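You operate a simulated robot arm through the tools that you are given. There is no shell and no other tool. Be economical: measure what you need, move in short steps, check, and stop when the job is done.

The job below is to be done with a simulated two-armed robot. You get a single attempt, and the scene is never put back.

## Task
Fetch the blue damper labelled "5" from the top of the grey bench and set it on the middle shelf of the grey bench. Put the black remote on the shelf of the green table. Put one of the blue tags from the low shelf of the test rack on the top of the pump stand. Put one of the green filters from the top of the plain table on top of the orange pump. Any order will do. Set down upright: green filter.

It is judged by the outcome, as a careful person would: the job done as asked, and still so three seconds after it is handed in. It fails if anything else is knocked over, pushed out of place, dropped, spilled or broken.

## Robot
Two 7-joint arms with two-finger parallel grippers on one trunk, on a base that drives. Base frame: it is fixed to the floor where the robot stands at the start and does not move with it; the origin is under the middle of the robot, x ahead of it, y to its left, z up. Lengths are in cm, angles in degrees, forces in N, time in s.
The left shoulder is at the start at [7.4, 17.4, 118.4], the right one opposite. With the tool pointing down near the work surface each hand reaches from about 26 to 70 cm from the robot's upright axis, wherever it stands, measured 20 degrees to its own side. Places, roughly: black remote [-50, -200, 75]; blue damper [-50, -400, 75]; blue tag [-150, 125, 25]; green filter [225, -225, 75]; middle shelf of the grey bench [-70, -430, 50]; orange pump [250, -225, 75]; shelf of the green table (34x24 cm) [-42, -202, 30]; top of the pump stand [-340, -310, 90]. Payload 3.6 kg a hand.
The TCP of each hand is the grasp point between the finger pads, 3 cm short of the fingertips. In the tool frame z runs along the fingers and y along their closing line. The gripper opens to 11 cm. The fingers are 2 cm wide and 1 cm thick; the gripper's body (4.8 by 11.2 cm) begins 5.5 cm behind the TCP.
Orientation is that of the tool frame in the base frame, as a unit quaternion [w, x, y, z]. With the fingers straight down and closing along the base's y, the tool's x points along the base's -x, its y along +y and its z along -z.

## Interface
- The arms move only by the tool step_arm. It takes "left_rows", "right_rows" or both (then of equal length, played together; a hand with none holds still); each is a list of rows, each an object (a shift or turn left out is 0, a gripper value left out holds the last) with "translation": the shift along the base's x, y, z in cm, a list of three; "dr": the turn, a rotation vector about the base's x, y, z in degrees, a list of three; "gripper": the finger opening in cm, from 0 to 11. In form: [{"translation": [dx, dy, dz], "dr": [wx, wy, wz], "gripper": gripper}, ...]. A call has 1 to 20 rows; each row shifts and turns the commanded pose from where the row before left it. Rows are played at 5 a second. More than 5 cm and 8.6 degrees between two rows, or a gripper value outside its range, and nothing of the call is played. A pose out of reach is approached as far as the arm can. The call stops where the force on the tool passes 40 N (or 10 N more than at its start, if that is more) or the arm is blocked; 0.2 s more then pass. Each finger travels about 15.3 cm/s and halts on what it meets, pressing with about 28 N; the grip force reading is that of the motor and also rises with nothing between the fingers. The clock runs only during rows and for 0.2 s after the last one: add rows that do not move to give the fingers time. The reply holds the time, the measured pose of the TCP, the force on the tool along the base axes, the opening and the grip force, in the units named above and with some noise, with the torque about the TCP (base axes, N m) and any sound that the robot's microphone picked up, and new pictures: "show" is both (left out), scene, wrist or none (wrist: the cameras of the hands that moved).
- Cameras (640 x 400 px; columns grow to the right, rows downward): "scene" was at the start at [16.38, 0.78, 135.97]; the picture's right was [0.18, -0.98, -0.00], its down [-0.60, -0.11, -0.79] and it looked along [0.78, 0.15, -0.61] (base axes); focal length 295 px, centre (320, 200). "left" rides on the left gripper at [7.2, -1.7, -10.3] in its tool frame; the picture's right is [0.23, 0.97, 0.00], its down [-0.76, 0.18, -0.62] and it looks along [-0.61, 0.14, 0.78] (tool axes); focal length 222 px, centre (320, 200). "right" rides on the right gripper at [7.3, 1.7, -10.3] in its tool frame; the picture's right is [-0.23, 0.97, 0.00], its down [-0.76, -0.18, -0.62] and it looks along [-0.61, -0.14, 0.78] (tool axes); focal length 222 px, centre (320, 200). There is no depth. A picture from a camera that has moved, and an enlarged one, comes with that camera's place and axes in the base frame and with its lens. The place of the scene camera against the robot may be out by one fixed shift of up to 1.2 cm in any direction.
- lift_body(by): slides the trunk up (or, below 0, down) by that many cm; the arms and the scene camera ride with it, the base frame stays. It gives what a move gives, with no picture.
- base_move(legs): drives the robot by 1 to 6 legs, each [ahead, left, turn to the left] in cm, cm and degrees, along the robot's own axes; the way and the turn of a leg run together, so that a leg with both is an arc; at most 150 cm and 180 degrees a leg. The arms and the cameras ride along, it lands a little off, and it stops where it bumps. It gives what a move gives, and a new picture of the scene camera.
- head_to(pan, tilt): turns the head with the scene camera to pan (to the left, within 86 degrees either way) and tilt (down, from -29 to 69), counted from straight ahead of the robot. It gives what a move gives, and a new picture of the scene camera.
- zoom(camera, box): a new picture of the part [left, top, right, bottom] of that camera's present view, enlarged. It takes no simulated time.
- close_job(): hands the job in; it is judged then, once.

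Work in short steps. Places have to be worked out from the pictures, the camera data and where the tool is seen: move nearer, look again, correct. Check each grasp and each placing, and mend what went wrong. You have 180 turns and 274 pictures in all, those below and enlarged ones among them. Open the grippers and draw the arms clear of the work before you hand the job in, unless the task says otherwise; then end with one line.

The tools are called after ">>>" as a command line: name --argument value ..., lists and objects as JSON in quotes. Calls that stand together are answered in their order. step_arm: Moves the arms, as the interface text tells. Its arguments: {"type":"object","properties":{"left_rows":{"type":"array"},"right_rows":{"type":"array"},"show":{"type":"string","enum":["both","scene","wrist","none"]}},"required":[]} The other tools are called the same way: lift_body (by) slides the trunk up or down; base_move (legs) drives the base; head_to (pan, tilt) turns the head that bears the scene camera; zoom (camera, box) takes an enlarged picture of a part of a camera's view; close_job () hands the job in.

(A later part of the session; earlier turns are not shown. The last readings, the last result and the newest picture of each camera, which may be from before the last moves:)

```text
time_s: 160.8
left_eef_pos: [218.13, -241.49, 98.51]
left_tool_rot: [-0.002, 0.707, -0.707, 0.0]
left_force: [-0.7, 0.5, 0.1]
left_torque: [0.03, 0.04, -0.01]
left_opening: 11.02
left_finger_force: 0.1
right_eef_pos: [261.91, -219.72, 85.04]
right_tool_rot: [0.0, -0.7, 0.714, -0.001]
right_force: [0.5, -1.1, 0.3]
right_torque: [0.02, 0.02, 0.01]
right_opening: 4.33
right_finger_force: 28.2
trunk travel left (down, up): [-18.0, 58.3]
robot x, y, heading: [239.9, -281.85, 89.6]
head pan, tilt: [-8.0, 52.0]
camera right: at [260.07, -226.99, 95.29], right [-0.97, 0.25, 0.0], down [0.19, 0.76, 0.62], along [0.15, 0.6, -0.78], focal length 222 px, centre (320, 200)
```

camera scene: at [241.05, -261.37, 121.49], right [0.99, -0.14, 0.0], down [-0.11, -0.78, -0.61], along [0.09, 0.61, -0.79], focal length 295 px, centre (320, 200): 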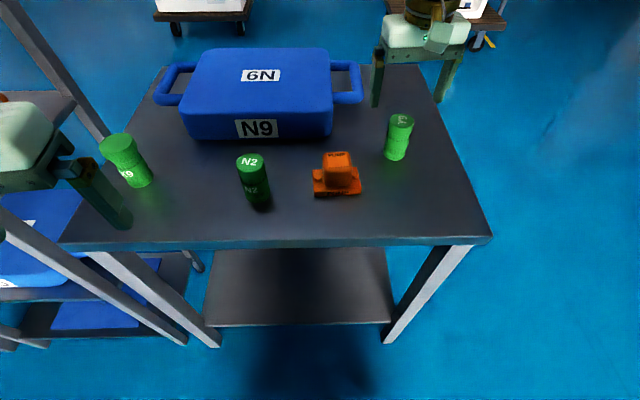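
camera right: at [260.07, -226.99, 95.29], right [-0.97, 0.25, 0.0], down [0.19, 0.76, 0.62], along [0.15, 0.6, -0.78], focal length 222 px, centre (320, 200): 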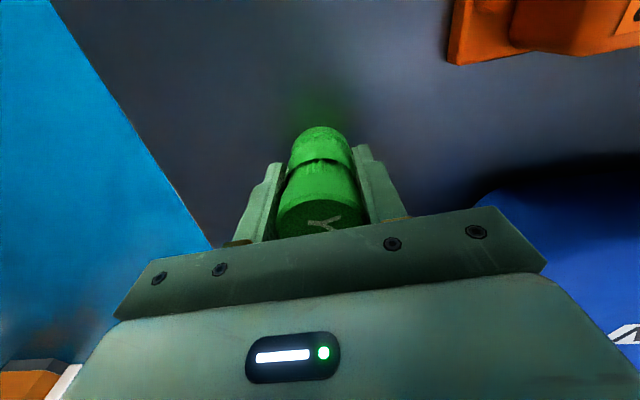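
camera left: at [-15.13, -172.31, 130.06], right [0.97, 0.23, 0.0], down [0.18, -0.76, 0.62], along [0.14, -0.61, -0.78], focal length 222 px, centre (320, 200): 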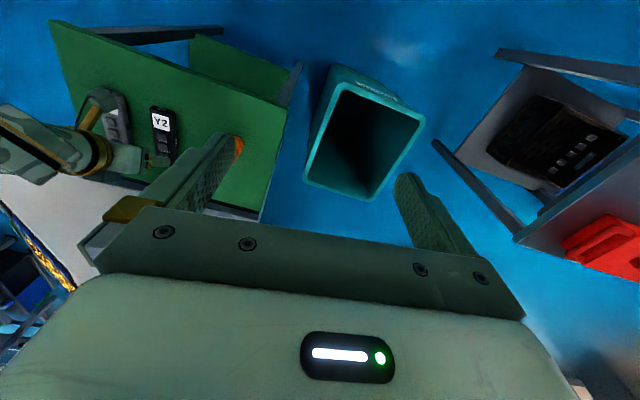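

Gripped. Lift 9 cm and check.

>>> step_arm --right_rows '[{"translation": [0, 0, 3]}, {"translation": [0, 0, 3]}, {"translation": [0, 0, 4]}, {}]'

```text
time_s: 161.8
left_eef_pos: [217.91, -241.42, 98.58]
left_tool_rot: [-0.002, 0.707, -0.707, 0.0]
left_force: [-1.3, 0.0, 0.3]
left_torque: [-0.03, 0.03, 0.0]
left_opening: 10.99
left_finger_force: 0.0
right_eef_pos: [261.93, -219.68, 94.88]
right_tool_rot: [0.001, -0.7, 0.714, -0.001]
right_force: [0.0, 0.0, -1.0]
right_torque: [-0.06, 0.01, -0.01]
right_opening: 4.32
right_finger_force: 27.8
trunk travel left (down, up): [-18.0, 58.3]
robot x, y, heading: [240.12, -281.67, 89.8]
head pan, tilt: [-8.0, 52.0]
camera scene: at [241.07, -261.46, 121.5], right [0.99, -0.14, 0.0], down [-0.11, -0.78, -0.61], along [0.09, 0.61, -0.79], focal length 295 px, centre (320, 200)
camera right: at [260.08, -226.86, 105.16], right [-0.97, 0.25, 0.0], down [0.19, 0.76, 0.62], along [0.15, 0.6, -0.78], focal length 222 px, centre (320, 200)
```

scene: 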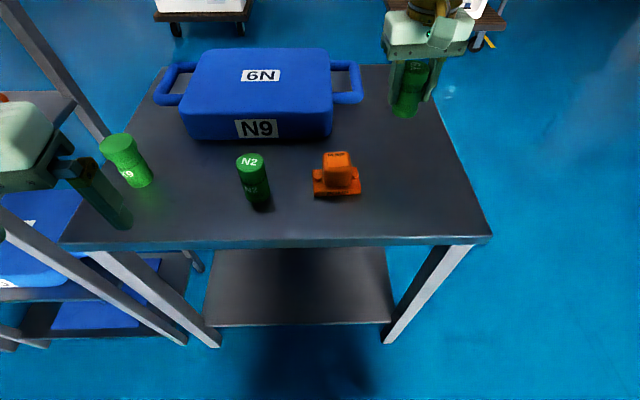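
right: 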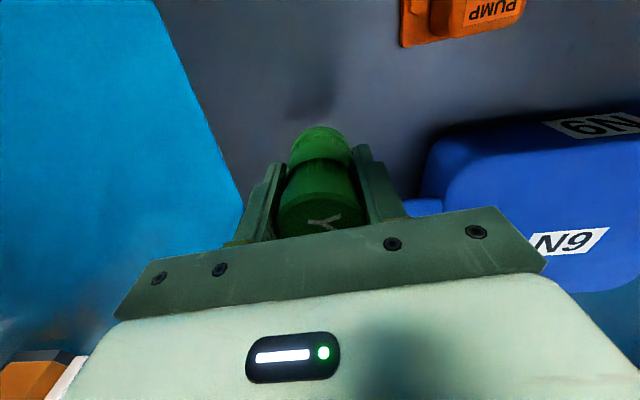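

Held. Move back a bit to get a good wrist view of the pump.

>>> step_arm --right_rows '[{"translation": [-2, -4, 1]}, {"translation": [-2, -4, 1]}, {"translation": [-2, -4, 1]}, {"translation": [-2, -4, 1]}, {"translation": [-2, -3, 0]}, {}]' --show "wrist"

>>> zoom --camera "scene" --box '[280, 130, 400, 210]'

```text
time_s: 163.2
left_eef_pos: [218.0, -241.45, 98.52]
left_tool_rot: [0.002, -0.707, 0.707, 0.0]
left_force: [-0.2, 0.5, 0.1]
left_torque: [0.02, -0.03, -0.02]
left_opening: 11.0
left_finger_force: 0.1
right_eef_pos: [251.85, -238.76, 98.82]
right_tool_rot: [0.001, -0.7, 0.715, 0.0]
right_force: [0.4, 0.0, -1.1]
right_torque: [0.01, -0.01, 0.0]
right_opening: 4.31
right_finger_force: 28.3
trunk travel left (down, up): [-18.0, 58.3]
robot x, y, heading: [239.89, -282.27, 89.7]
head pan, tilt: [-8.0, 52.0]
camera right: at [250.07, -246.0, 109.16], right [-0.97, 0.25, 0.0], down [0.19, 0.76, 0.62], along [0.15, 0.6, -0.78], focal length 222 px, centre (320, 200)
```

right: 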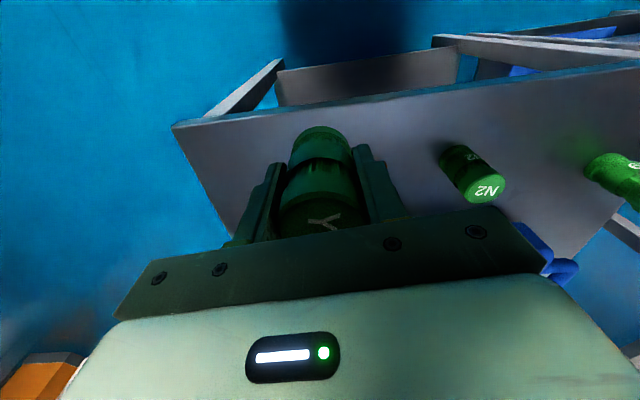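

```text
5.00 times, centred on (340, 170) of scene
camera zoom: at [241.07, -261.5, 121.51], right [0.99, -0.14, 0.0], down [-0.11, -0.78, -0.62], along [0.09, 0.61, -0.79], focal length 1476 px, centre (220, 350)
```

zoom: 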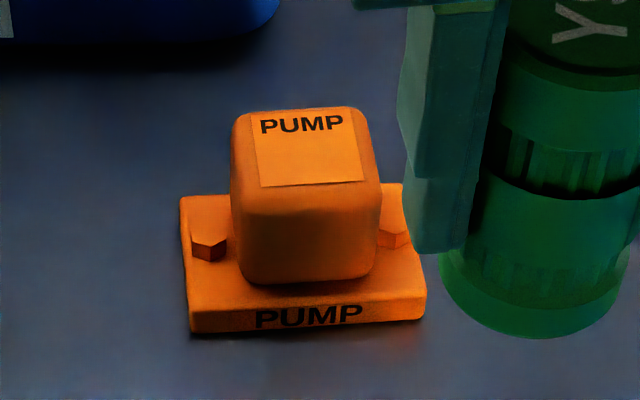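

Pump top centre ≈(248.8,-226.2,85.8). Move over it and lower to just above.

>>> step_arm --right_rows '[{"translation": [-1.5, 4.5, 0]}, {"translation": [-1.5, 4, 0]}, {"translation": [0, 4, 0]}, {"translation": [0, 0, -3]}, {"translation": [0, 0, -2.5]}, {}]' --show "wrist"

>>> zoom --camera "scene" --box '[280, 110, 400, 210]'

```text
time_s: 164.6
left_eef_pos: [217.98, -241.52, 98.51]
left_tool_rot: [-0.001, 0.707, -0.707, 0.0]
left_force: [-0.4, 0.2, -0.7]
left_torque: [-0.02, -0.01, 0.05]
left_opening: 10.99
left_finger_force: 0.0
right_eef_pos: [248.92, -226.24, 93.34]
right_tool_rot: [0.0, -0.701, 0.714, 0.0]
right_force: [-0.4, 1.0, -0.6]
right_torque: [0.0, 0.0, -0.03]
right_opening: 4.29
right_finger_force: 28.3
trunk travel left (down, up): [-18.0, 58.3]
robot x, y, heading: [239.95, -281.74, 90.0]
head pan, tilt: [-8.0, 52.0]
camera right: at [247.15, -233.51, 103.75], right [-0.97, 0.25, 0.0], down [0.19, 0.76, 0.62], along [0.15, 0.6, -0.78], focal length 222 px, centre (320, 200)
```

right: 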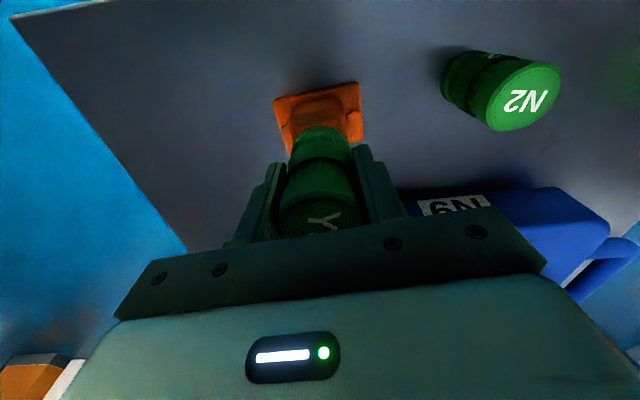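

```text
4.00 times, centred on (340, 160) of scene
camera zoom: at [241.04, -261.53, 121.53], right [0.99, -0.14, 0.0], down [-0.11, -0.78, -0.62], along [0.09, 0.61, -0.79], focal length 1181 px, centre (240, 360)
```

zoom: 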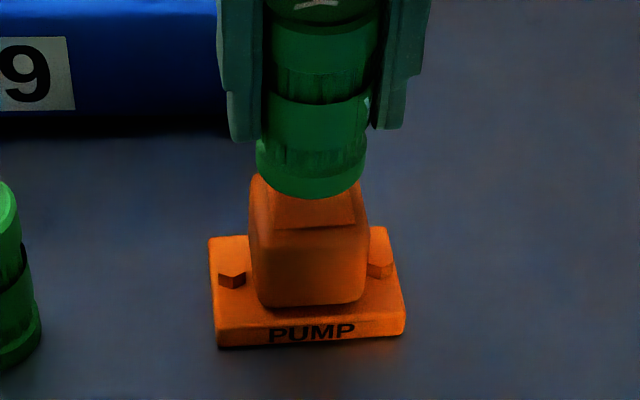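

Aligned. Lower gently until contact.

>>> step_arm --right_rows '[{"translation": [-0.1, 0, -1]}, {"translation": [0, 0, -0.7]}, {"translation": [0, 0, -0.4]}, {}]' --show "none"

>>> zoom --camera "scene" --box '[280, 110, 400, 210]'

```text
time_s: 165.6
left_eef_pos: [218.02, -241.54, 98.53]
left_tool_rot: [-0.002, 0.707, -0.707, -0.001]
left_force: [-0.1, -0.4, 0.3]
left_torque: [0.04, 0.01, 0.02]
left_opening: 11.0
left_finger_force: 0.1
right_eef_pos: [248.64, -226.38, 91.4]
right_tool_rot: [0.001, -0.7, 0.714, 0.002]
right_force: [1.7, 2.5, 13.3]
right_torque: [0.1, -0.16, 0.02]
right_opening: 4.3
right_finger_force: 27.9
trunk travel left (down, up): [-18.0, 58.3]
robot x, y, heading: [240.16, -281.96, 89.8]
head pan, tilt: [-8.0, 52.0]
```

```text
4.00 times, centred on (340, 160) of scene
camera zoom: at [241.04, -261.59, 121.56], right [0.99, -0.14, 0.0], down [-0.11, -0.78, -0.62], along [0.09, 0.61, -0.79], focal length 1181 px, centre (240, 360)
```

zoom: 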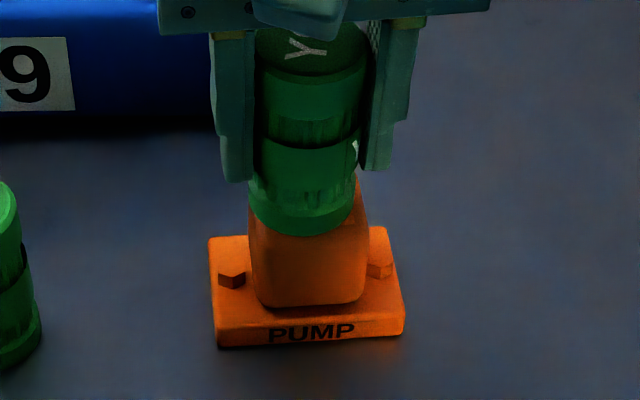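

Contact; it looks ~0.25 left and ~0.5 too far back of the block centre. Adjust and set down.

>>> step_arm --right_rows '[{"translation": [0, 0, 1]}, {"translation": [0.3, -0.3, 0]}, {"translation": [0, 0, -0.5]}, {"translation": [0, 0, -0.5]}, {}]' --show "none"

>>> zoom --camera "scene" --box '[280, 110, 400, 210]'

```text
time_s: 166.8
left_eef_pos: [217.95, -241.56, 98.64]
left_tool_rot: [-0.002, 0.708, -0.707, -0.001]
left_force: [-0.5, 0.3, -0.1]
left_torque: [-0.02, -0.02, 0.0]
left_opening: 10.99
left_finger_force: 0.0
right_eef_pos: [248.98, -226.41, 91.36]
right_tool_rot: [0.001, -0.7, 0.714, 0.001]
right_force: [2.7, 1.8, 14.4]
right_torque: [0.06, -0.22, -0.05]
right_opening: 4.3
right_finger_force: 28.2
trunk travel left (down, up): [-18.0, 58.3]
robot x, y, heading: [240.0, -281.99, 89.7]
head pan, tilt: [-8.0, 52.0]
```

```text
4.00 times, centred on (340, 160) of scene
camera zoom: at [241.05, -261.61, 121.56], right [0.99, -0.14, 0.0], down [-0.11, -0.78, -0.62], along [0.09, 0.61, -0.79], focal length 1181 px, centre (240, 360)
```

zoom: 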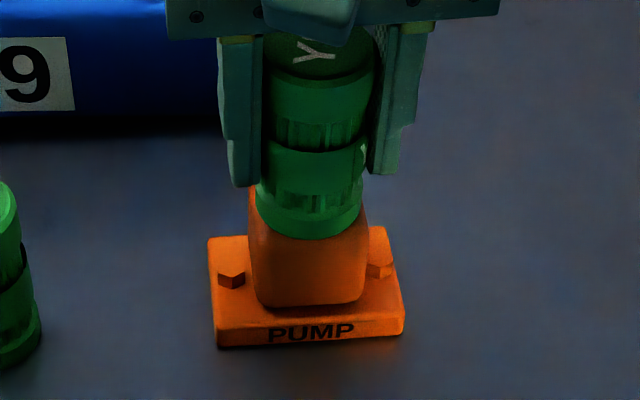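

Well seated and laterally centred. Release.

>>> step_arm --right_rows '[{"gripper": 4.8}, {"gripper": 6}, {"gripper": 8}, {"gripper": 9}, {"translation": [0, 0, 3]}, {"translation": [0, 0, 4]}, {"translation": [0, 0, 4]}, {}]'

>>> zoom --camera "scene" --box '[280, 110, 400, 210]'

```text
time_s: 168.6
left_eef_pos: [218.02, -241.41, 98.52]
left_tool_rot: [0.002, -0.706, 0.708, 0.0]
left_force: [-0.7, -0.3, -0.4]
left_torque: [0.0, 0.01, 0.0]
left_opening: 11.0
left_finger_force: 0.1
right_eef_pos: [249.08, -226.62, 102.2]
right_tool_rot: [0.0, -0.7, 0.715, -0.001]
right_force: [0.1, -0.4, -0.2]
right_torque: [-0.05, -0.01, 0.01]
right_opening: 8.99
right_finger_force: 0.1
trunk travel left (down, up): [-18.0, 58.3]
robot x, y, heading: [239.71, -281.82, 89.3]
head pan, tilt: [-8.0, 52.0]
camera scene: at [241.05, -261.47, 121.5], right [0.99, -0.14, 0.0], down [-0.11, -0.78, -0.61], along [0.09, 0.61, -0.79], focal length 295 px, centre (320, 200)
camera right: at [247.26, -233.84, 112.54], right [-0.97, 0.25, 0.0], down [0.19, 0.76, 0.62], along [0.15, 0.6, -0.78], focal length 222 px, centre (320, 200)
```

scene: 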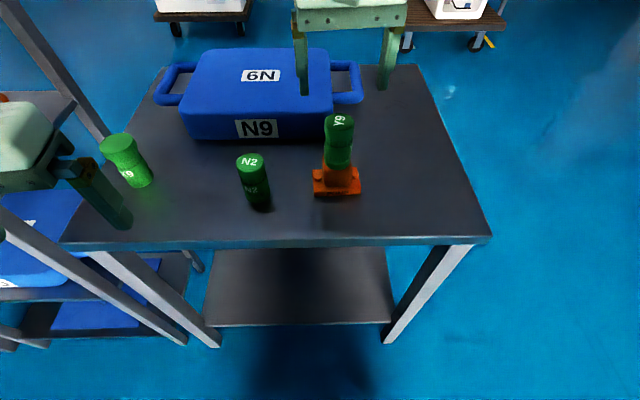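
right: 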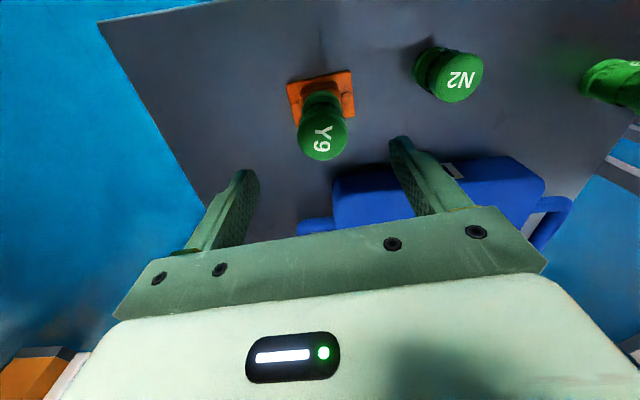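

```text
4.00 times, centred on (340, 160) of scene
camera zoom: at [241.05, -261.47, 121.5], right [0.99, -0.14, 0.0], down [-0.11, -0.78, -0.61], along [0.09, 0.61, -0.79], focal length 1181 px, centre (240, 360)
```

zoom: 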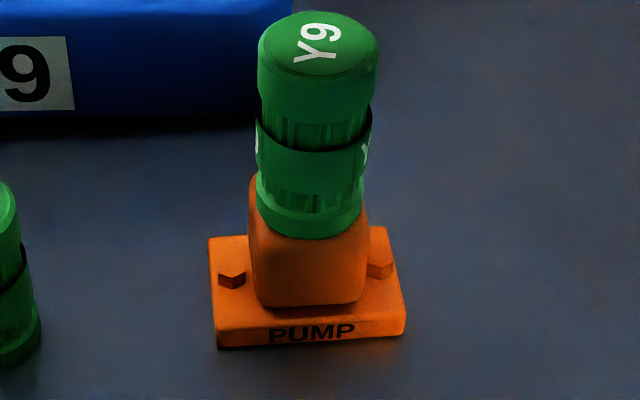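

Filter stands upright on the pump. Back away, restore trunk, head west toward the east side of the grey bench.

>>> base_move --legs '[[-45, 0, 0], [0, 0, 90], [150, 63, 0], [20, 0, 0]]'

>>> lift_body --by 12

>>> head_to --pan 0 --tilt 30

```text
refused: leg 3 is longer than a leg can be; nothing moved
```

```text
time_s: 170.1
left_eef_pos: [218.01, -241.4, 110.48]
left_tool_rot: [0.002, -0.707, 0.708, 0.0]
left_force: [0.6, 0.2, 0.1]
left_torque: [0.0, 0.02, 0.01]
left_opening: 11.01
left_finger_force: 0.0
right_eef_pos: [249.03, -226.43, 114.05]
right_tool_rot: [-0.001, -0.7, 0.714, -0.001]
right_force: [0.4, 0.4, -0.5]
right_torque: [0.02, 0.02, 0.0]
right_opening: 8.98
right_finger_force: 0.0
trunk travel left (down, up): [-30.0, 46.3]
robot x, y, heading: [240.09, -282.1, 89.8]
head pan, tilt: [-8.0, 52.0]
```

```text
time_s: 170.9
left_eef_pos: [217.87, -241.51, 110.49]
left_tool_rot: [0.002, -0.707, 0.707, 0.001]
left_force: [0.4, 0.6, -0.1]
left_torque: [0.02, 0.01, 0.02]
left_opening: 11.03
left_finger_force: 0.0
right_eef_pos: [249.0, -226.52, 114.28]
right_tool_rot: [0.0, -0.701, 0.714, -0.001]
right_force: [-0.4, -0.2, -0.3]
right_torque: [0.01, -0.03, 0.02]
right_opening: 9.02
right_finger_force: 0.0
trunk travel left (down, up): [-30.0, 46.3]
robot x, y, heading: [240.17, -281.95, 89.9]
head pan, tilt: [0.0, 30.0]
camera scene: at [239.98, -265.81, 137.15], right [1.0, -0.01, 0.0], down [0.0, -0.5, -0.87], along [0.0, 0.87, -0.5], focal length 295 px, centre (320, 200)
```

scene: 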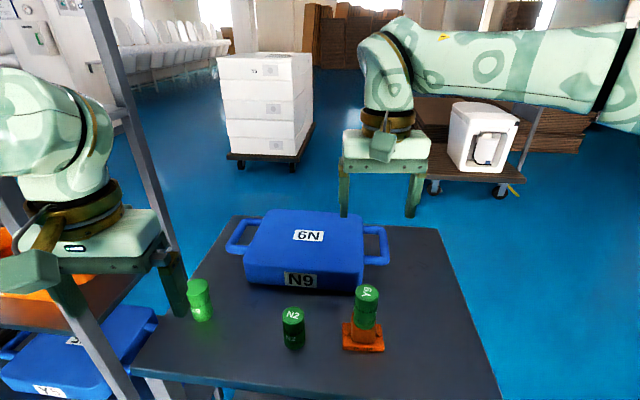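

>>> base_move --legs '[[-45, 0, 0], [0, 0, 90], [130, 63, 0], [40, 0, 0]]'

>>> head_to --pan 0 --tilt 32

```text
time_s: 186.3
left_eef_pos: [26.27, -407.35, 110.56]
left_tool_rot: [-0.001, 1.0, -0.011, -0.001]
left_force: [-0.7, -0.3, -1.0]
left_torque: [0.0, -0.02, 0.0]
left_opening: 11.0
left_finger_force: 0.1
right_eef_pos: [12.02, -376.09, 114.18]
right_tool_rot: [-0.002, 1.0, -0.021, 0.0]
right_force: [-0.2, -0.2, 0.1]
right_torque: [-0.01, -0.02, 0.0]
right_opening: 9.0
right_finger_force: 0.1
trunk travel left (down, up): [-30.0, 46.3]
robot x, y, heading: [67.63, -386.3, 178.7]
head pan, tilt: [0.0, 30.0]
camera scene: at [50.23, -386.63, 137.15], right [0.03, 1.0, 0.0], down [0.5, -0.01, -0.87], along [-0.87, 0.02, -0.5], focal length 295 px, centre (320, 200)
```

scene: 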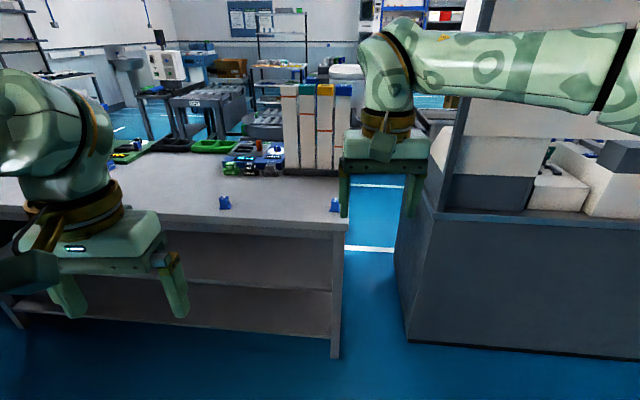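

```text
time_s: 186.9
left_eef_pos: [26.51, -407.41, 110.49]
left_tool_rot: [-0.002, 1.0, -0.01, -0.002]
left_force: [0.8, -0.2, 0.0]
left_torque: [-0.06, 0.04, 0.02]
left_opening: 10.99
left_finger_force: 0.0
right_eef_pos: [12.12, -376.05, 114.15]
right_tool_rot: [0.0, 1.0, -0.02, 0.001]
right_force: [-0.1, 1.2, 0.5]
right_torque: [0.02, 0.0, 0.0]
right_opening: 9.0
right_finger_force: 0.1
trunk travel left (down, up): [-30.0, 46.3]
robot x, y, heading: [67.5, -386.42, 178.4]
head pan, tilt: [0.0, 32.0]
camera scene: at [50.4, -386.63, 136.84], right [0.03, 1.0, 0.0], down [0.53, -0.01, -0.85], along [-0.85, 0.02, -0.53], focal length 295 px, centre (320, 200)
```

scene: 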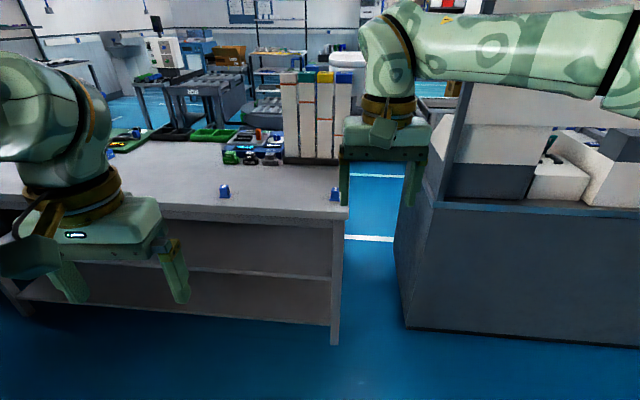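

>>> zoom --camera "scene" --box '[190, 170, 350, 270]'

>>> zoom --camera "scene" --box '[0, 180, 360, 380]'

```text
4.00 times, centred on (270, 220) of scene
camera zoom: at [50.4, -386.63, 136.84], right [0.03, 1.0, 0.0], down [0.53, -0.01, -0.85], along [-0.85, 0.02, -0.53], focal length 1181 px, centre (520, 120)
```

zoom: 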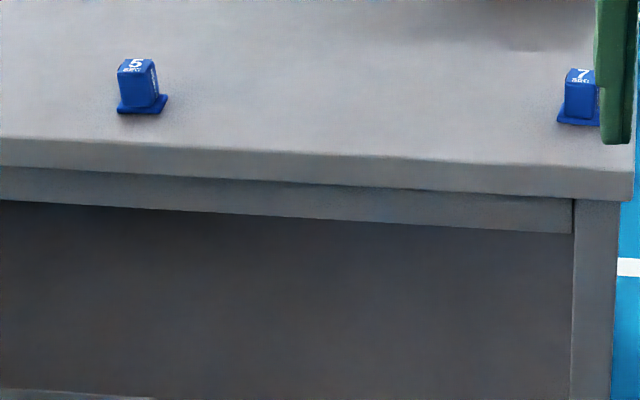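

```text
1.78 times, centred on (180, 280) of scene
camera zoom: at [50.4, -386.63, 136.84], right [0.03, 1.0, 0.0], down [0.53, -0.01, -0.85], along [-0.85, 0.02, -0.53], focal length 525 px, centre (569, 58)
```

zoom: 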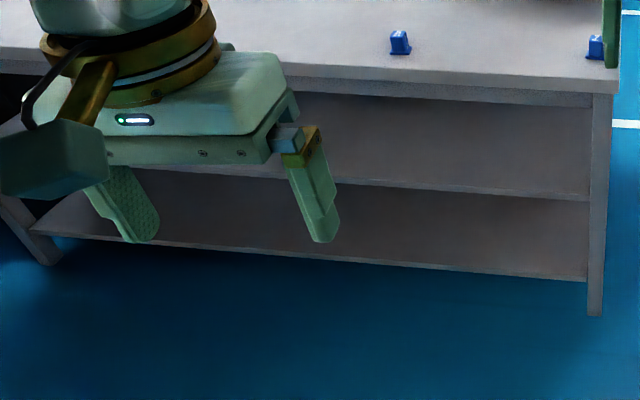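

Damper "5" is at ≈(-44,-419.5); the middle shelf is open and empty on this side. Position for the right hand.

>>> base_move --legs '[[0, 50, 1.3], [50, 0, 0]]'

>>> head_to --pan -10 --tilt 50

```text
time_s: 192.4
left_eef_pos: [-24.24, -457.51, 110.45]
left_tool_rot: [-0.002, 1.0, -0.003, -0.001]
left_force: [0.1, -0.2, -0.9]
left_torque: [0.02, 0.01, -0.01]
left_opening: 10.99
left_finger_force: 0.1
right_eef_pos: [-39.05, -426.26, 114.15]
right_tool_rot: [-0.001, 1.0, -0.012, 0.001]
right_force: [0.8, 1.0, 0.4]
right_torque: [-0.01, 0.02, 0.01]
right_opening: 9.01
right_finger_force: 0.0
trunk travel left (down, up): [-30.0, 46.3]
robot x, y, heading: [16.32, -435.78, 179.6]
head pan, tilt: [0.0, 32.0]
camera scene: at [-0.66, -436.23, 136.83], right [0.01, 1.0, 0.0], down [0.53, -0.01, -0.85], along [-0.85, 0.01, -0.53], focal length 295 px, centre (320, 200)
```

scene: 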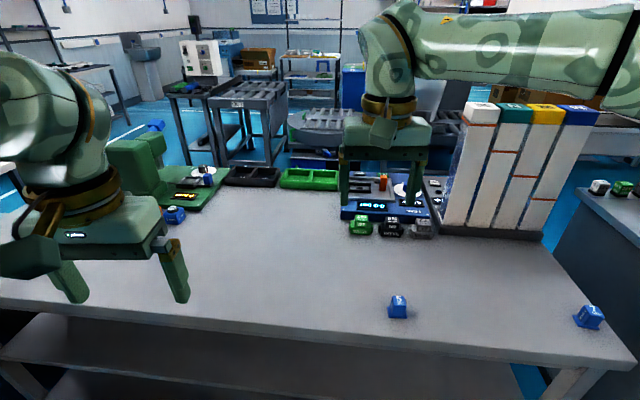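

```text
time_s: 193.2
left_eef_pos: [-24.28, -457.35, 110.46]
left_tool_rot: [-0.001, 1.0, -0.002, -0.002]
left_force: [0.4, -0.3, 0.4]
left_torque: [-0.03, 0.02, -0.03]
left_opening: 11.0
left_finger_force: 0.1
right_eef_pos: [-39.0, -426.36, 114.16]
right_tool_rot: [-0.001, 1.0, -0.012, 0.0]
right_force: [0.6, 0.3, 0.2]
right_torque: [0.0, 0.02, 0.01]
right_opening: 9.0
right_finger_force: 0.0
trunk travel left (down, up): [-30.0, 46.3]
robot x, y, heading: [16.47, -435.6, 179.4]
head pan, tilt: [-10.0, 50.0]
camera scene: at [0.8, -434.91, 134.21], right [0.18, 0.98, 0.0], down [0.75, -0.14, -0.64], along [-0.63, 0.12, -0.77], focal length 295 px, centre (320, 200)
```

scene: 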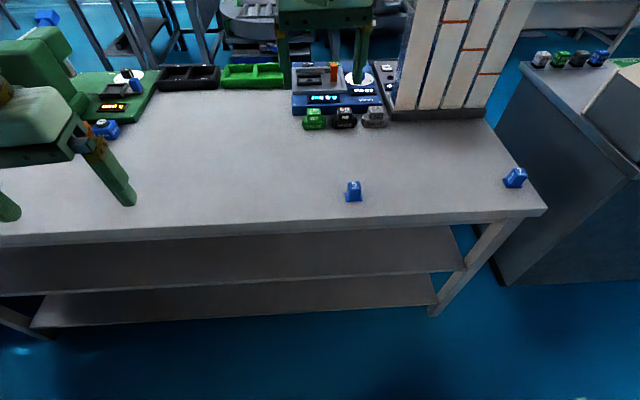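

Damper at ≈(-43,-419). Lower trunk a bit and tilt the right hand forward 40° over it.

>>> lift_body --by -12

>>> step_arm --right_rows '[{"translation": [1, 1.5, -1], "dr": [0, 8, 0], "gripper": 8}, {"translation": [1, 1.5, -1], "dr": [0, 8, 0]}, {"translation": [1, 1.5, -1], "dr": [0, 8, 0]}, {"translation": [0, 1.5, -1], "dr": [0, 8, 0]}, {"translation": [0, 1.2, -1], "dr": [0, 8, 0]}, {"translation": [0, 0, -3]}, {}]'

```text
time_s: 194.7
left_eef_pos: [-24.22, -457.49, 98.57]
left_tool_rot: [-0.001, 1.0, -0.002, -0.003]
left_force: [1.0, -0.3, 1.1]
left_torque: [0.0, 0.02, -0.05]
left_opening: 11.0
left_finger_force: 0.0
right_eef_pos: [-38.99, -426.31, 102.18]
right_tool_rot: [-0.002, 1.0, -0.013, 0.0]
right_force: [0.3, 0.6, 0.4]
right_torque: [0.01, 0.03, 0.03]
right_opening: 9.0
right_finger_force: 0.0
trunk travel left (down, up): [-18.0, 58.3]
robot x, y, heading: [16.38, -435.53, 179.4]
head pan, tilt: [-10.0, 50.0]
```

```text
time_s: 196.3
left_eef_pos: [-24.22, -457.35, 98.49]
left_tool_rot: [-0.001, 1.0, -0.003, -0.002]
left_force: [-0.2, -0.4, 0.5]
left_torque: [-0.02, 0.01, -0.02]
left_opening: 11.0
left_finger_force: 0.0
right_eef_pos: [-36.09, -419.11, 94.05]
right_tool_rot: [0.005, 0.939, -0.012, -0.343]
right_force: [-0.1, 1.1, -0.1]
right_torque: [-0.01, -0.02, -0.03]
right_opening: 7.98
right_finger_force: 0.0
trunk travel left (down, up): [-18.0, 58.3]
robot x, y, heading: [16.35, -435.41, 179.4]
head pan, tilt: [-10.0, 50.0]
camera scene: at [-5.07, -434.84, 121.8], right [0.18, 0.98, 0.0], down [0.75, -0.14, -0.64], along [-0.63, 0.12, -0.77], focal length 295 px, centre (320, 200)
camera right: at [-23.84, -421.05, 97.3], right [-0.19, -0.97, 0.16], down [-0.18, 0.2, 0.96], along [-0.96, 0.16, -0.21], focal length 222 px, centre (320, 200)
```

scene: 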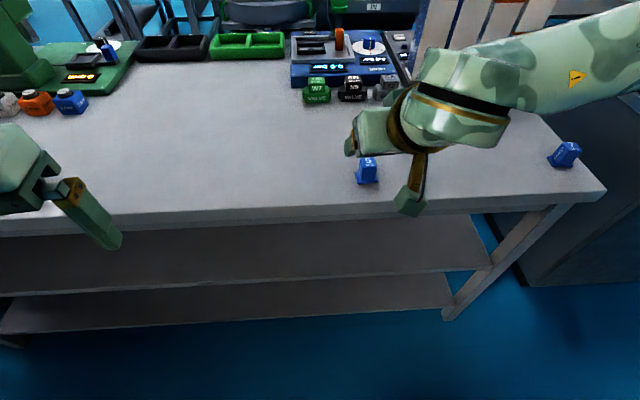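
right: 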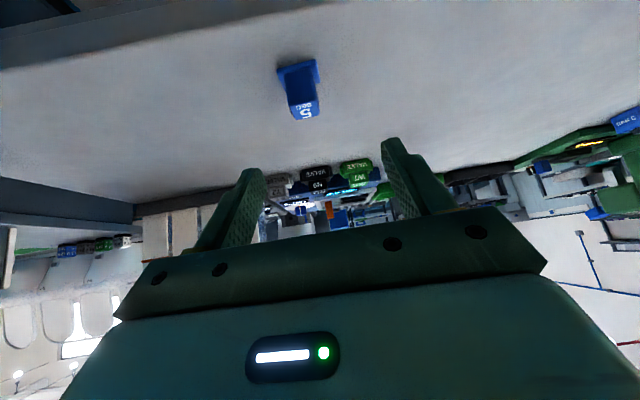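

Damper at ≈(-42.4,-418). Approach along the tool axis.

>>> step_arm --right_rows '[{"translation": [0, 1, -3.2]}, {"translation": [-1.6, 0, -2]}, {"translation": [-1.6, 0, -2]}, {}]'

```text
time_s: 197.3
left_eef_pos: [-24.26, -457.33, 98.43]
left_tool_rot: [-0.001, 1.0, -0.003, -0.001]
left_force: [-0.1, -0.1, -1.3]
left_torque: [-0.03, 0.02, 0.0]
left_opening: 11.0
left_finger_force: 0.0
right_eef_pos: [-39.18, -418.06, 87.0]
right_tool_rot: [0.004, 0.94, -0.011, -0.341]
right_force: [-0.2, 0.4, -0.4]
right_torque: [-0.04, 0.02, -0.05]
right_opening: 7.99
right_finger_force: 0.1
trunk travel left (down, up): [-18.0, 58.3]
robot x, y, heading: [16.24, -435.77, 179.4]
head pan, tilt: [-10.0, 50.0]
camera scene: at [-5.09, -434.85, 121.79], right [0.18, 0.98, 0.0], down [0.75, -0.14, -0.64], along [-0.63, 0.12, -0.77], focal length 295 px, centre (320, 200)
camera right: at [-26.95, -420.04, 90.23], right [-0.19, -0.97, 0.16], down [-0.18, 0.2, 0.96], along [-0.96, 0.16, -0.21], focal length 222 px, centre (320, 200)
```

scene: 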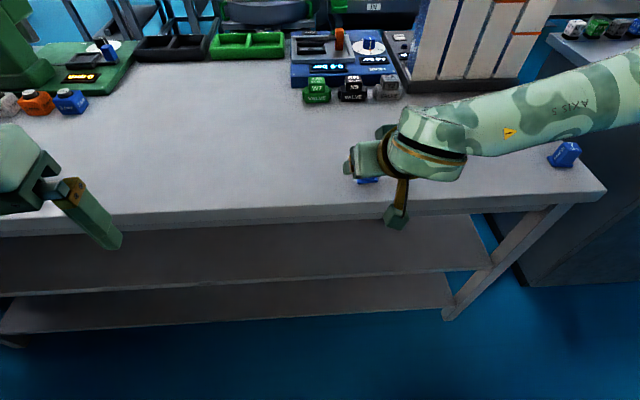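
right: 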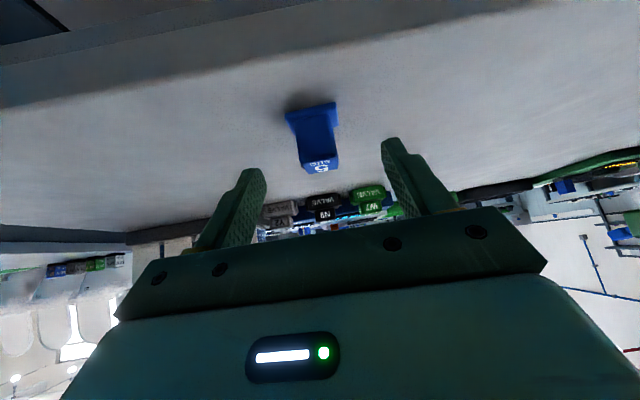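

Aligned. Advance the last bit and close.

>>> step_arm --right_rows '[{"translation": [-1.1, 0, -1.3]}, {"translation": [-1.1, 0, -1.4]}, {}, {"gripper": 0}, {}, {}, {}]' --show "wrist"

>>> step_arm --right_rows '[{"translation": [0, 0, 2]}, {"translation": [0, 0, 3]}, {}]'

```text
time_s: 198.9
left_eef_pos: [-24.31, -457.33, 98.48]
left_tool_rot: [-0.001, 1.0, -0.002, -0.002]
left_force: [-0.1, -0.8, -0.1]
left_torque: [-0.03, 0.01, -0.01]
left_opening: 11.0
left_finger_force: 0.0
right_eef_pos: [-41.5, -418.2, 84.17]
right_tool_rot: [0.004, 0.94, -0.012, -0.342]
right_force: [-0.4, -0.3, 0.8]
right_torque: [0.03, -0.01, 0.03]
right_opening: 2.72
right_finger_force: 27.5
trunk travel left (down, up): [-18.0, 58.3]
robot x, y, heading: [16.53, -435.65, 179.6]
head pan, tilt: [-10.0, 50.0]
camera right: at [-29.25, -420.12, 87.52], right [-0.19, -0.97, 0.16], down [-0.18, 0.2, 0.96], along [-0.96, 0.16, -0.21], focal length 222 px, centre (320, 200)
```

right: 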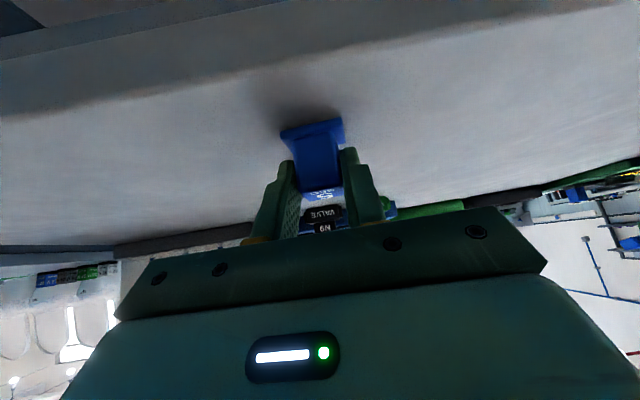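

```text
time_s: 199.7
left_eef_pos: [-24.33, -457.28, 98.41]
left_tool_rot: [0.0, 1.0, -0.003, -0.001]
left_force: [-0.4, -0.4, 0.5]
left_torque: [-0.03, -0.02, 0.02]
left_opening: 11.0
left_finger_force: 0.1
right_eef_pos: [-41.4, -418.13, 89.24]
right_tool_rot: [0.003, 0.939, -0.013, -0.343]
right_force: [0.3, 0.7, 0.0]
right_torque: [-0.01, -0.02, -0.01]
right_opening: 2.73
right_finger_force: 28.3
trunk travel left (down, up): [-18.0, 58.3]
robot x, y, heading: [16.67, -435.37, 179.6]
head pan, tilt: [-10.0, 50.0]
camera scene: at [-5.14, -434.83, 121.78], right [0.18, 0.98, 0.0], down [0.75, -0.14, -0.64], along [-0.63, 0.12, -0.77], focal length 295 px, centre (320, 200)
camera right: at [-29.31, -419.98, 92.53], right [-0.19, -0.97, 0.16], down [-0.18, 0.2, 0.96], along [-0.96, 0.16, -0.21], focal length 222 px, centre (320, 200)
```

scene: 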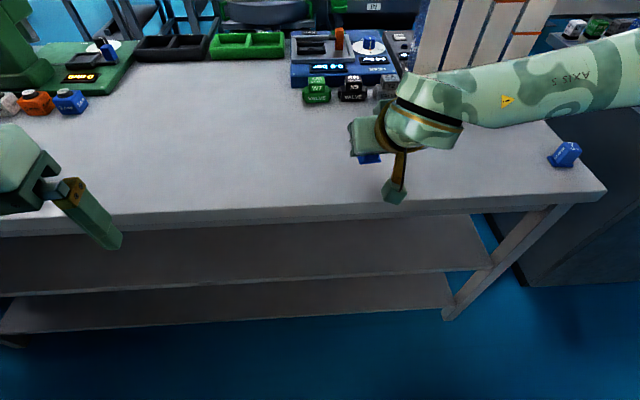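
right: 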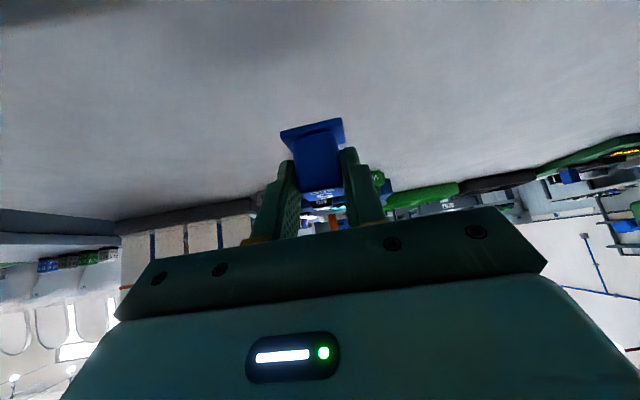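

Damper held. Back off 40 cm, lower the trunk fully, and retract the left hand.

>>> base_move --legs '[[-40, 0, 0]]'

>>> step_arm --left_rows '[{"translation": [2, 0, 4]}, {"translation": [2, 0, 4]}, {"translation": [2, 0, 4]}, {"translation": [2, 0, 2]}, {}]' --show "none"

>>> lift_body --by -18

>>> step_arm --right_rows '[{"translation": [0, 0, -4]}, {"translation": [0, 0, -4]}, {"translation": [0, 0, -3]}, {}]'

```text
time_s: 202.3
left_eef_pos: [16.1, -457.54, 98.51]
left_tool_rot: [-0.001, 1.0, -0.007, -0.003]
left_force: [-0.5, -0.3, 0.3]
left_torque: [0.0, 0.0, -0.02]
left_opening: 10.98
left_finger_force: 0.2
right_eef_pos: [-0.63, -418.02, 89.23]
right_tool_rot: [0.001, 0.94, -0.017, -0.341]
right_force: [-0.3, 0.3, 0.0]
right_torque: [0.0, 0.01, -0.02]
right_opening: 2.73
right_finger_force: 28.1
trunk travel left (down, up): [-18.0, 58.3]
robot x, y, heading: [57.07, -436.3, 178.6]
head pan, tilt: [-10.0, 50.0]
camera scene: at [35.53, -435.23, 121.8], right [0.19, 0.98, 0.0], down [0.75, -0.15, -0.64], along [-0.63, 0.13, -0.77], focal length 295 px, centre (320, 200)
```

scene: 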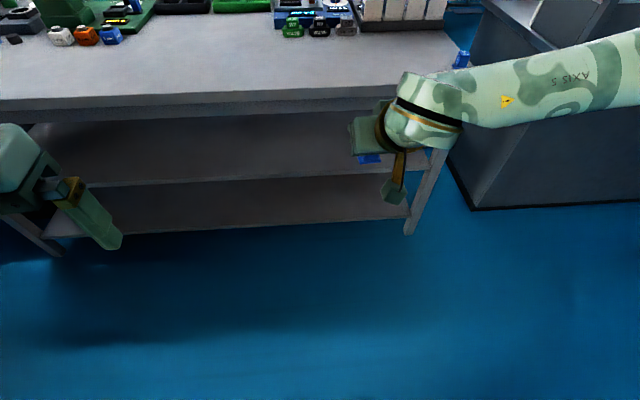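

```text
time_s: 203.5
left_eef_pos: [19.78, -457.53, 105.26]
left_tool_rot: [0.0, 1.0, -0.008, -0.002]
left_force: [0.1, -0.2, -0.4]
left_torque: [-0.03, 0.01, -0.04]
left_opening: 11.03
left_finger_force: 0.1
left hand out of reach, approached as far as the arm can: row 2, 3, 4
right_eef_pos: [-0.67, -417.96, 89.17]
right_tool_rot: [0.002, 0.939, -0.018, -0.342]
right_force: [1.2, -0.1, -1.3]
right_torque: [-0.02, -0.03, 0.0]
right_opening: 2.7
right_finger_force: 27.9
trunk travel left (down, up): [-18.0, 58.3]
robot x, y, heading: [56.78, -436.17, 178.8]
head pan, tilt: [-10.0, 50.0]
```

```text
time_s: 205.5
left_eef_pos: [12.93, -457.44, 80.75]
left_tool_rot: [0.001, 0.992, -0.008, 0.123]
left_force: [0.2, -1.0, 0.4]
left_torque: [0.0, 0.05, -0.03]
left_opening: 11.0
left_finger_force: 0.0
right_eef_pos: [-0.75, -418.0, 71.33]
right_tool_rot: [0.002, 0.939, -0.017, -0.343]
right_force: [0.0, 0.2, -1.3]
right_torque: [0.02, -0.02, -0.04]
right_opening: 2.73
right_finger_force: 27.9
trunk travel left (down, up): [0.0, 76.3]
robot x, y, heading: [57.07, -436.58, 178.7]
head pan, tilt: [-10.0, 50.0]
```

```text
time_s: 206.5
left_eef_pos: [12.81, -457.29, 80.55]
left_tool_rot: [0.001, 0.992, -0.008, 0.123]
left_force: [0.0, -0.1, 0.5]
left_torque: [-0.01, -0.02, 0.01]
left_opening: 11.0
left_finger_force: 0.2
right_eef_pos: [-1.07, -419.09, 61.92]
right_tool_rot: [-0.008, 0.945, -0.015, -0.327]
right_force: [-0.6, -0.4, -0.6]
right_torque: [0.02, -0.02, -0.02]
right_opening: 2.73
right_finger_force: 27.9
right hand out of reach, approached as far as the arm can: row 2, 3
trunk travel left (down, up): [0.0, 76.3]
robot x, y, heading: [56.98, -436.03, 178.8]
head pan, tilt: [-10.0, 50.0]
camera scene: at [24.34, -434.98, 102.45], right [0.19, 0.98, 0.0], down [0.75, -0.15, -0.64], along [-0.63, 0.13, -0.77], focal length 295 px, centre (320, 200)
camera right: at [11.04, -421.22, 65.58], right [-0.21, -0.97, 0.14], down [-0.21, 0.18, 0.96], along [-0.96, 0.18, -0.24], focal length 222 px, centre (320, 200)
```

scene: 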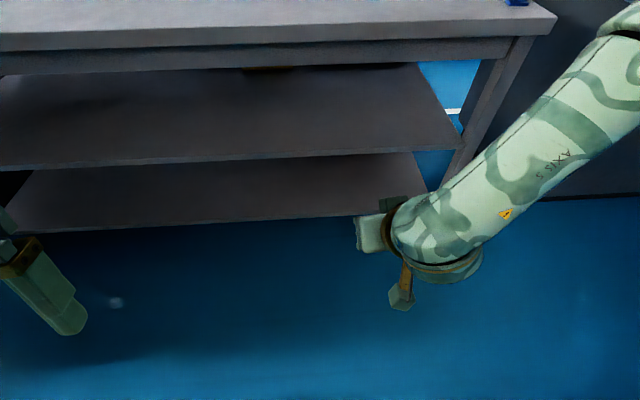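
right: 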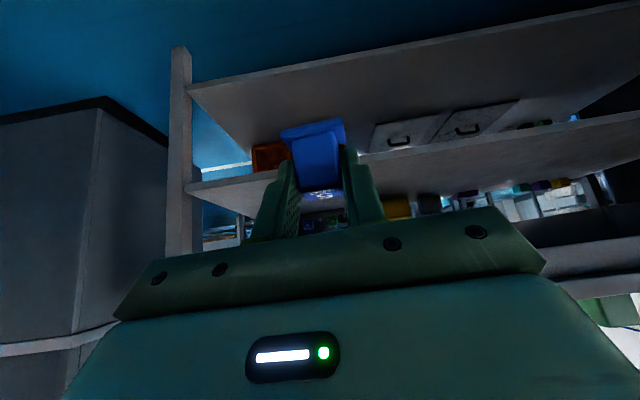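

Same limit; apply the yaw-left trick, then descend.

>>> step_arm --right_rows '[{"translation": [0, 0, 4]}, {"dr": [0, 0, 8]}, {"dr": [0, 0, 8]}, {"dr": [0, 0, 8]}, {"dr": [0, 0, 6]}, {}]' --show "none"

>>> step_arm --right_rows '[{"translation": [0, 0, -4]}, {"translation": [0, 0, -4]}, {"translation": [0, 0, -3]}, {}]'

```text
time_s: 207.9
left_eef_pos: [12.66, -457.41, 80.66]
left_tool_rot: [0.001, 0.992, -0.007, 0.124]
left_force: [1.1, -0.1, 0.4]
left_torque: [0.0, 0.03, -0.02]
left_opening: 11.01
left_finger_force: 0.1
right_eef_pos: [-0.99, -419.09, 66.03]
right_tool_rot: [0.09, 0.912, 0.227, -0.33]
right_force: [-0.4, -0.3, -0.4]
right_torque: [0.02, -0.03, 0.03]
right_opening: 2.7
right_finger_force: 27.9
trunk travel left (down, up): [0.0, 76.3]
robot x, y, heading: [56.98, -435.97, 178.9]
head pan, tilt: [-10.0, 50.0]
```

```text
time_s: 208.9
left_eef_pos: [12.71, -457.35, 80.68]
left_tool_rot: [0.001, 0.992, -0.007, 0.124]
left_force: [-0.5, -0.8, -0.3]
left_torque: [-0.03, 0.0, 0.01]
left_opening: 10.98
left_finger_force: 0.2
right_eef_pos: [-1.52, -416.59, 58.17]
right_tool_rot: [0.09, 0.912, 0.225, -0.33]
right_force: [0.8, 0.3, -0.5]
right_torque: [0.0, 0.0, -0.02]
right_opening: 2.72
right_finger_force: 27.8
right hand out of reach, approached as far as the arm can: row 2, 3
trunk travel left (down, up): [0.0, 76.3]
robot x, y, heading: [56.8, -436.23, 178.8]
head pan, tilt: [-10.0, 50.0]
camera scene: at [24.34, -434.97, 102.44], right [0.19, 0.98, 0.0], down [0.75, -0.15, -0.64], along [-0.63, 0.12, -0.77], focal length 295 px, centre (320, 200)
camera right: at [10.13, -412.38, 61.54], right [0.31, -0.94, 0.16], down [-0.25, 0.08, 0.96], along [-0.92, -0.33, -0.21], focal length 222 px, centre (320, 200)
```

scene: 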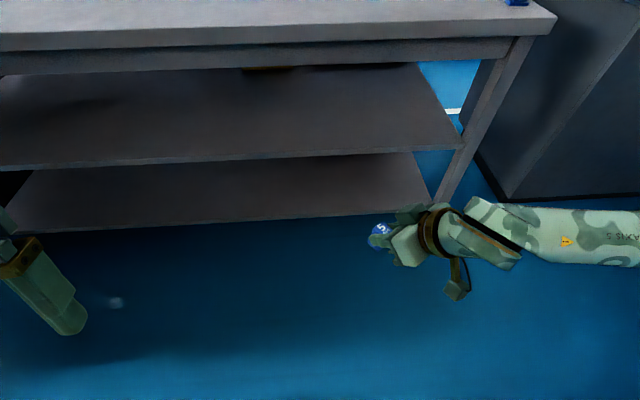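
right: 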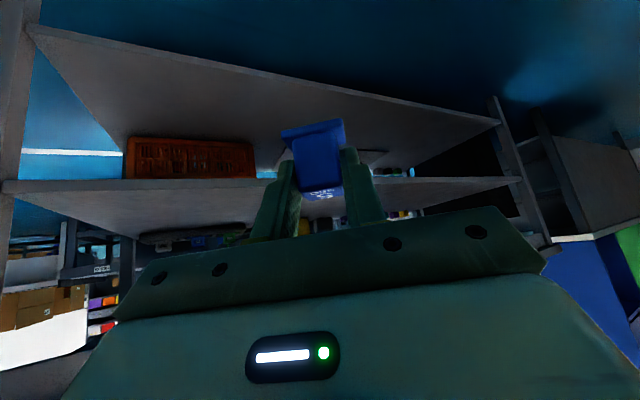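

Lower positions work further out. Raise slightly, extend 14 cm forward, then descend.

>>> step_arm --right_rows '[{"translation": [0, 0, 3]}, {"translation": [-4.5, -1, 0]}, {"translation": [-4.5, -1, 0]}, {"translation": [-4.5, -0.5, 0]}, {"translation": [0, 0, -3]}, {"translation": [0, 0, -2]}, {}]' --show "scene"

```text
time_s: 210.5
left_eef_pos: [12.73, -457.46, 80.6]
left_tool_rot: [0.002, 0.992, -0.009, 0.124]
left_force: [0.6, 0.3, 0.1]
left_torque: [-0.01, 0.01, 0.0]
left_opening: 11.0
left_finger_force: 0.0
right_eef_pos: [-14.94, -419.19, 56.08]
right_tool_rot: [0.091, 0.912, 0.227, -0.33]
right_force: [-0.3, 0.4, -1.2]
right_torque: [0.02, -0.03, 0.0]
right_opening: 2.71
right_finger_force: 27.7
trunk travel left (down, up): [0.0, 76.3]
robot x, y, heading: [56.81, -436.2, 178.6]
head pan, tilt: [-10.0, 50.0]
camera scene: at [24.33, -435.0, 102.44], right [0.19, 0.98, 0.0], down [0.75, -0.15, -0.64], along [-0.63, 0.12, -0.77], focal length 295 px, centre (320, 200)
```

scene: 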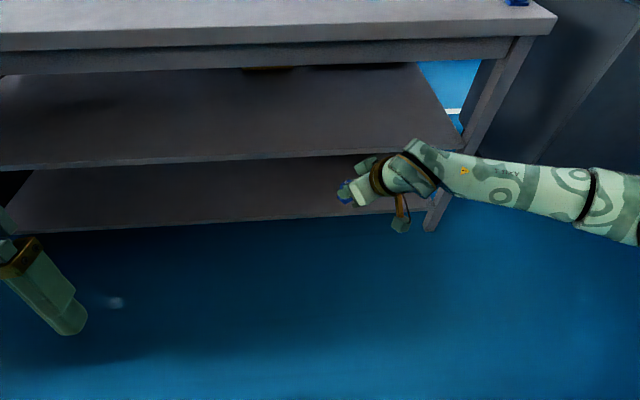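

Now shift south 22 cm (away from the leg) and drive in, checking midway.

>>> base_move --legs '[[0, 22, 0], [20, 0, 0]]'

>>> step_arm --right_rows '[{}]' --show "wrist"

```text
time_s: 213.4
left_eef_pos: [-8.0, -479.15, 80.48]
left_tool_rot: [0.001, 0.992, -0.009, 0.123]
left_force: [0.1, -0.4, 0.0]
left_torque: [-0.03, 0.05, 0.0]
left_opening: 11.01
left_finger_force: 0.0
right_eef_pos: [-35.6, -440.77, 56.1]
right_tool_rot: [0.091, 0.912, 0.227, -0.33]
right_force: [-0.3, 0.3, -0.5]
right_torque: [0.02, 0.02, -0.03]
right_opening: 2.7
right_finger_force: 27.5
trunk travel left (down, up): [0.0, 76.3]
robot x, y, heading: [36.09, -457.79, 178.9]
head pan, tilt: [-10.0, 50.0]
camera scene: at [3.66, -456.72, 102.42], right [0.2, 0.98, 0.0], down [0.75, -0.15, -0.64], along [-0.63, 0.13, -0.77], focal length 295 px, centre (320, 200)
```

scene: 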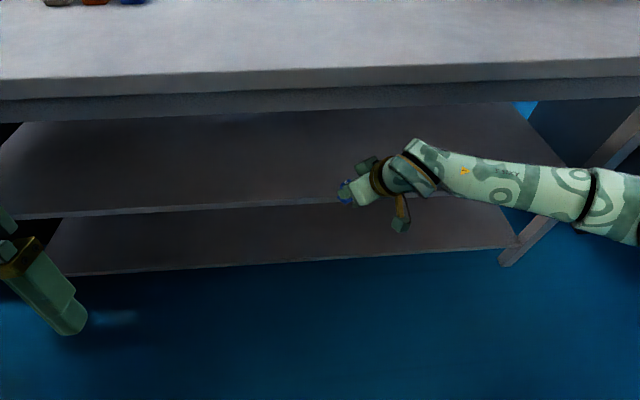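

```text
time_s: 213.8
left_eef_pos: [-7.86, -479.06, 80.64]
left_tool_rot: [0.001, 0.992, -0.009, 0.124]
left_force: [0.0, 0.5, -1.2]
left_torque: [-0.01, 0.0, -0.04]
left_opening: 10.96
left_finger_force: 0.1
right_eef_pos: [-35.52, -440.76, 56.1]
right_tool_rot: [0.091, 0.912, 0.226, -0.329]
right_force: [0.1, 0.8, 0.0]
right_torque: [0.0, 0.01, 0.02]
right_opening: 2.7
right_finger_force: 27.9
trunk travel left (down, up): [0.0, 76.3]
robot x, y, heading: [36.2, -458.17, 178.9]
head pan, tilt: [-10.0, 50.0]
camera right: at [-24.03, -436.59, 59.42], right [0.3, -0.94, 0.16], down [-0.25, 0.08, 0.96], along [-0.92, -0.33, -0.21], focal length 222 px, centre (320, 200)
```

right: 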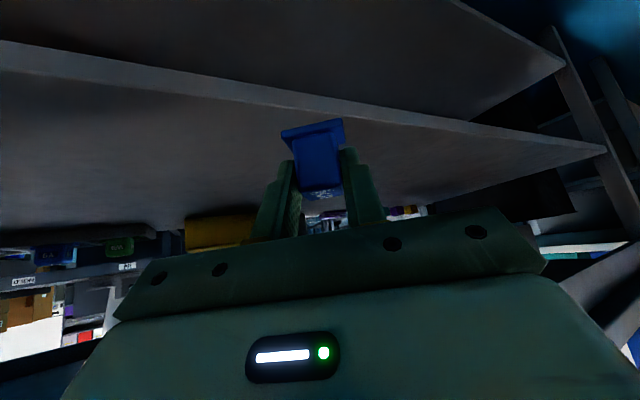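

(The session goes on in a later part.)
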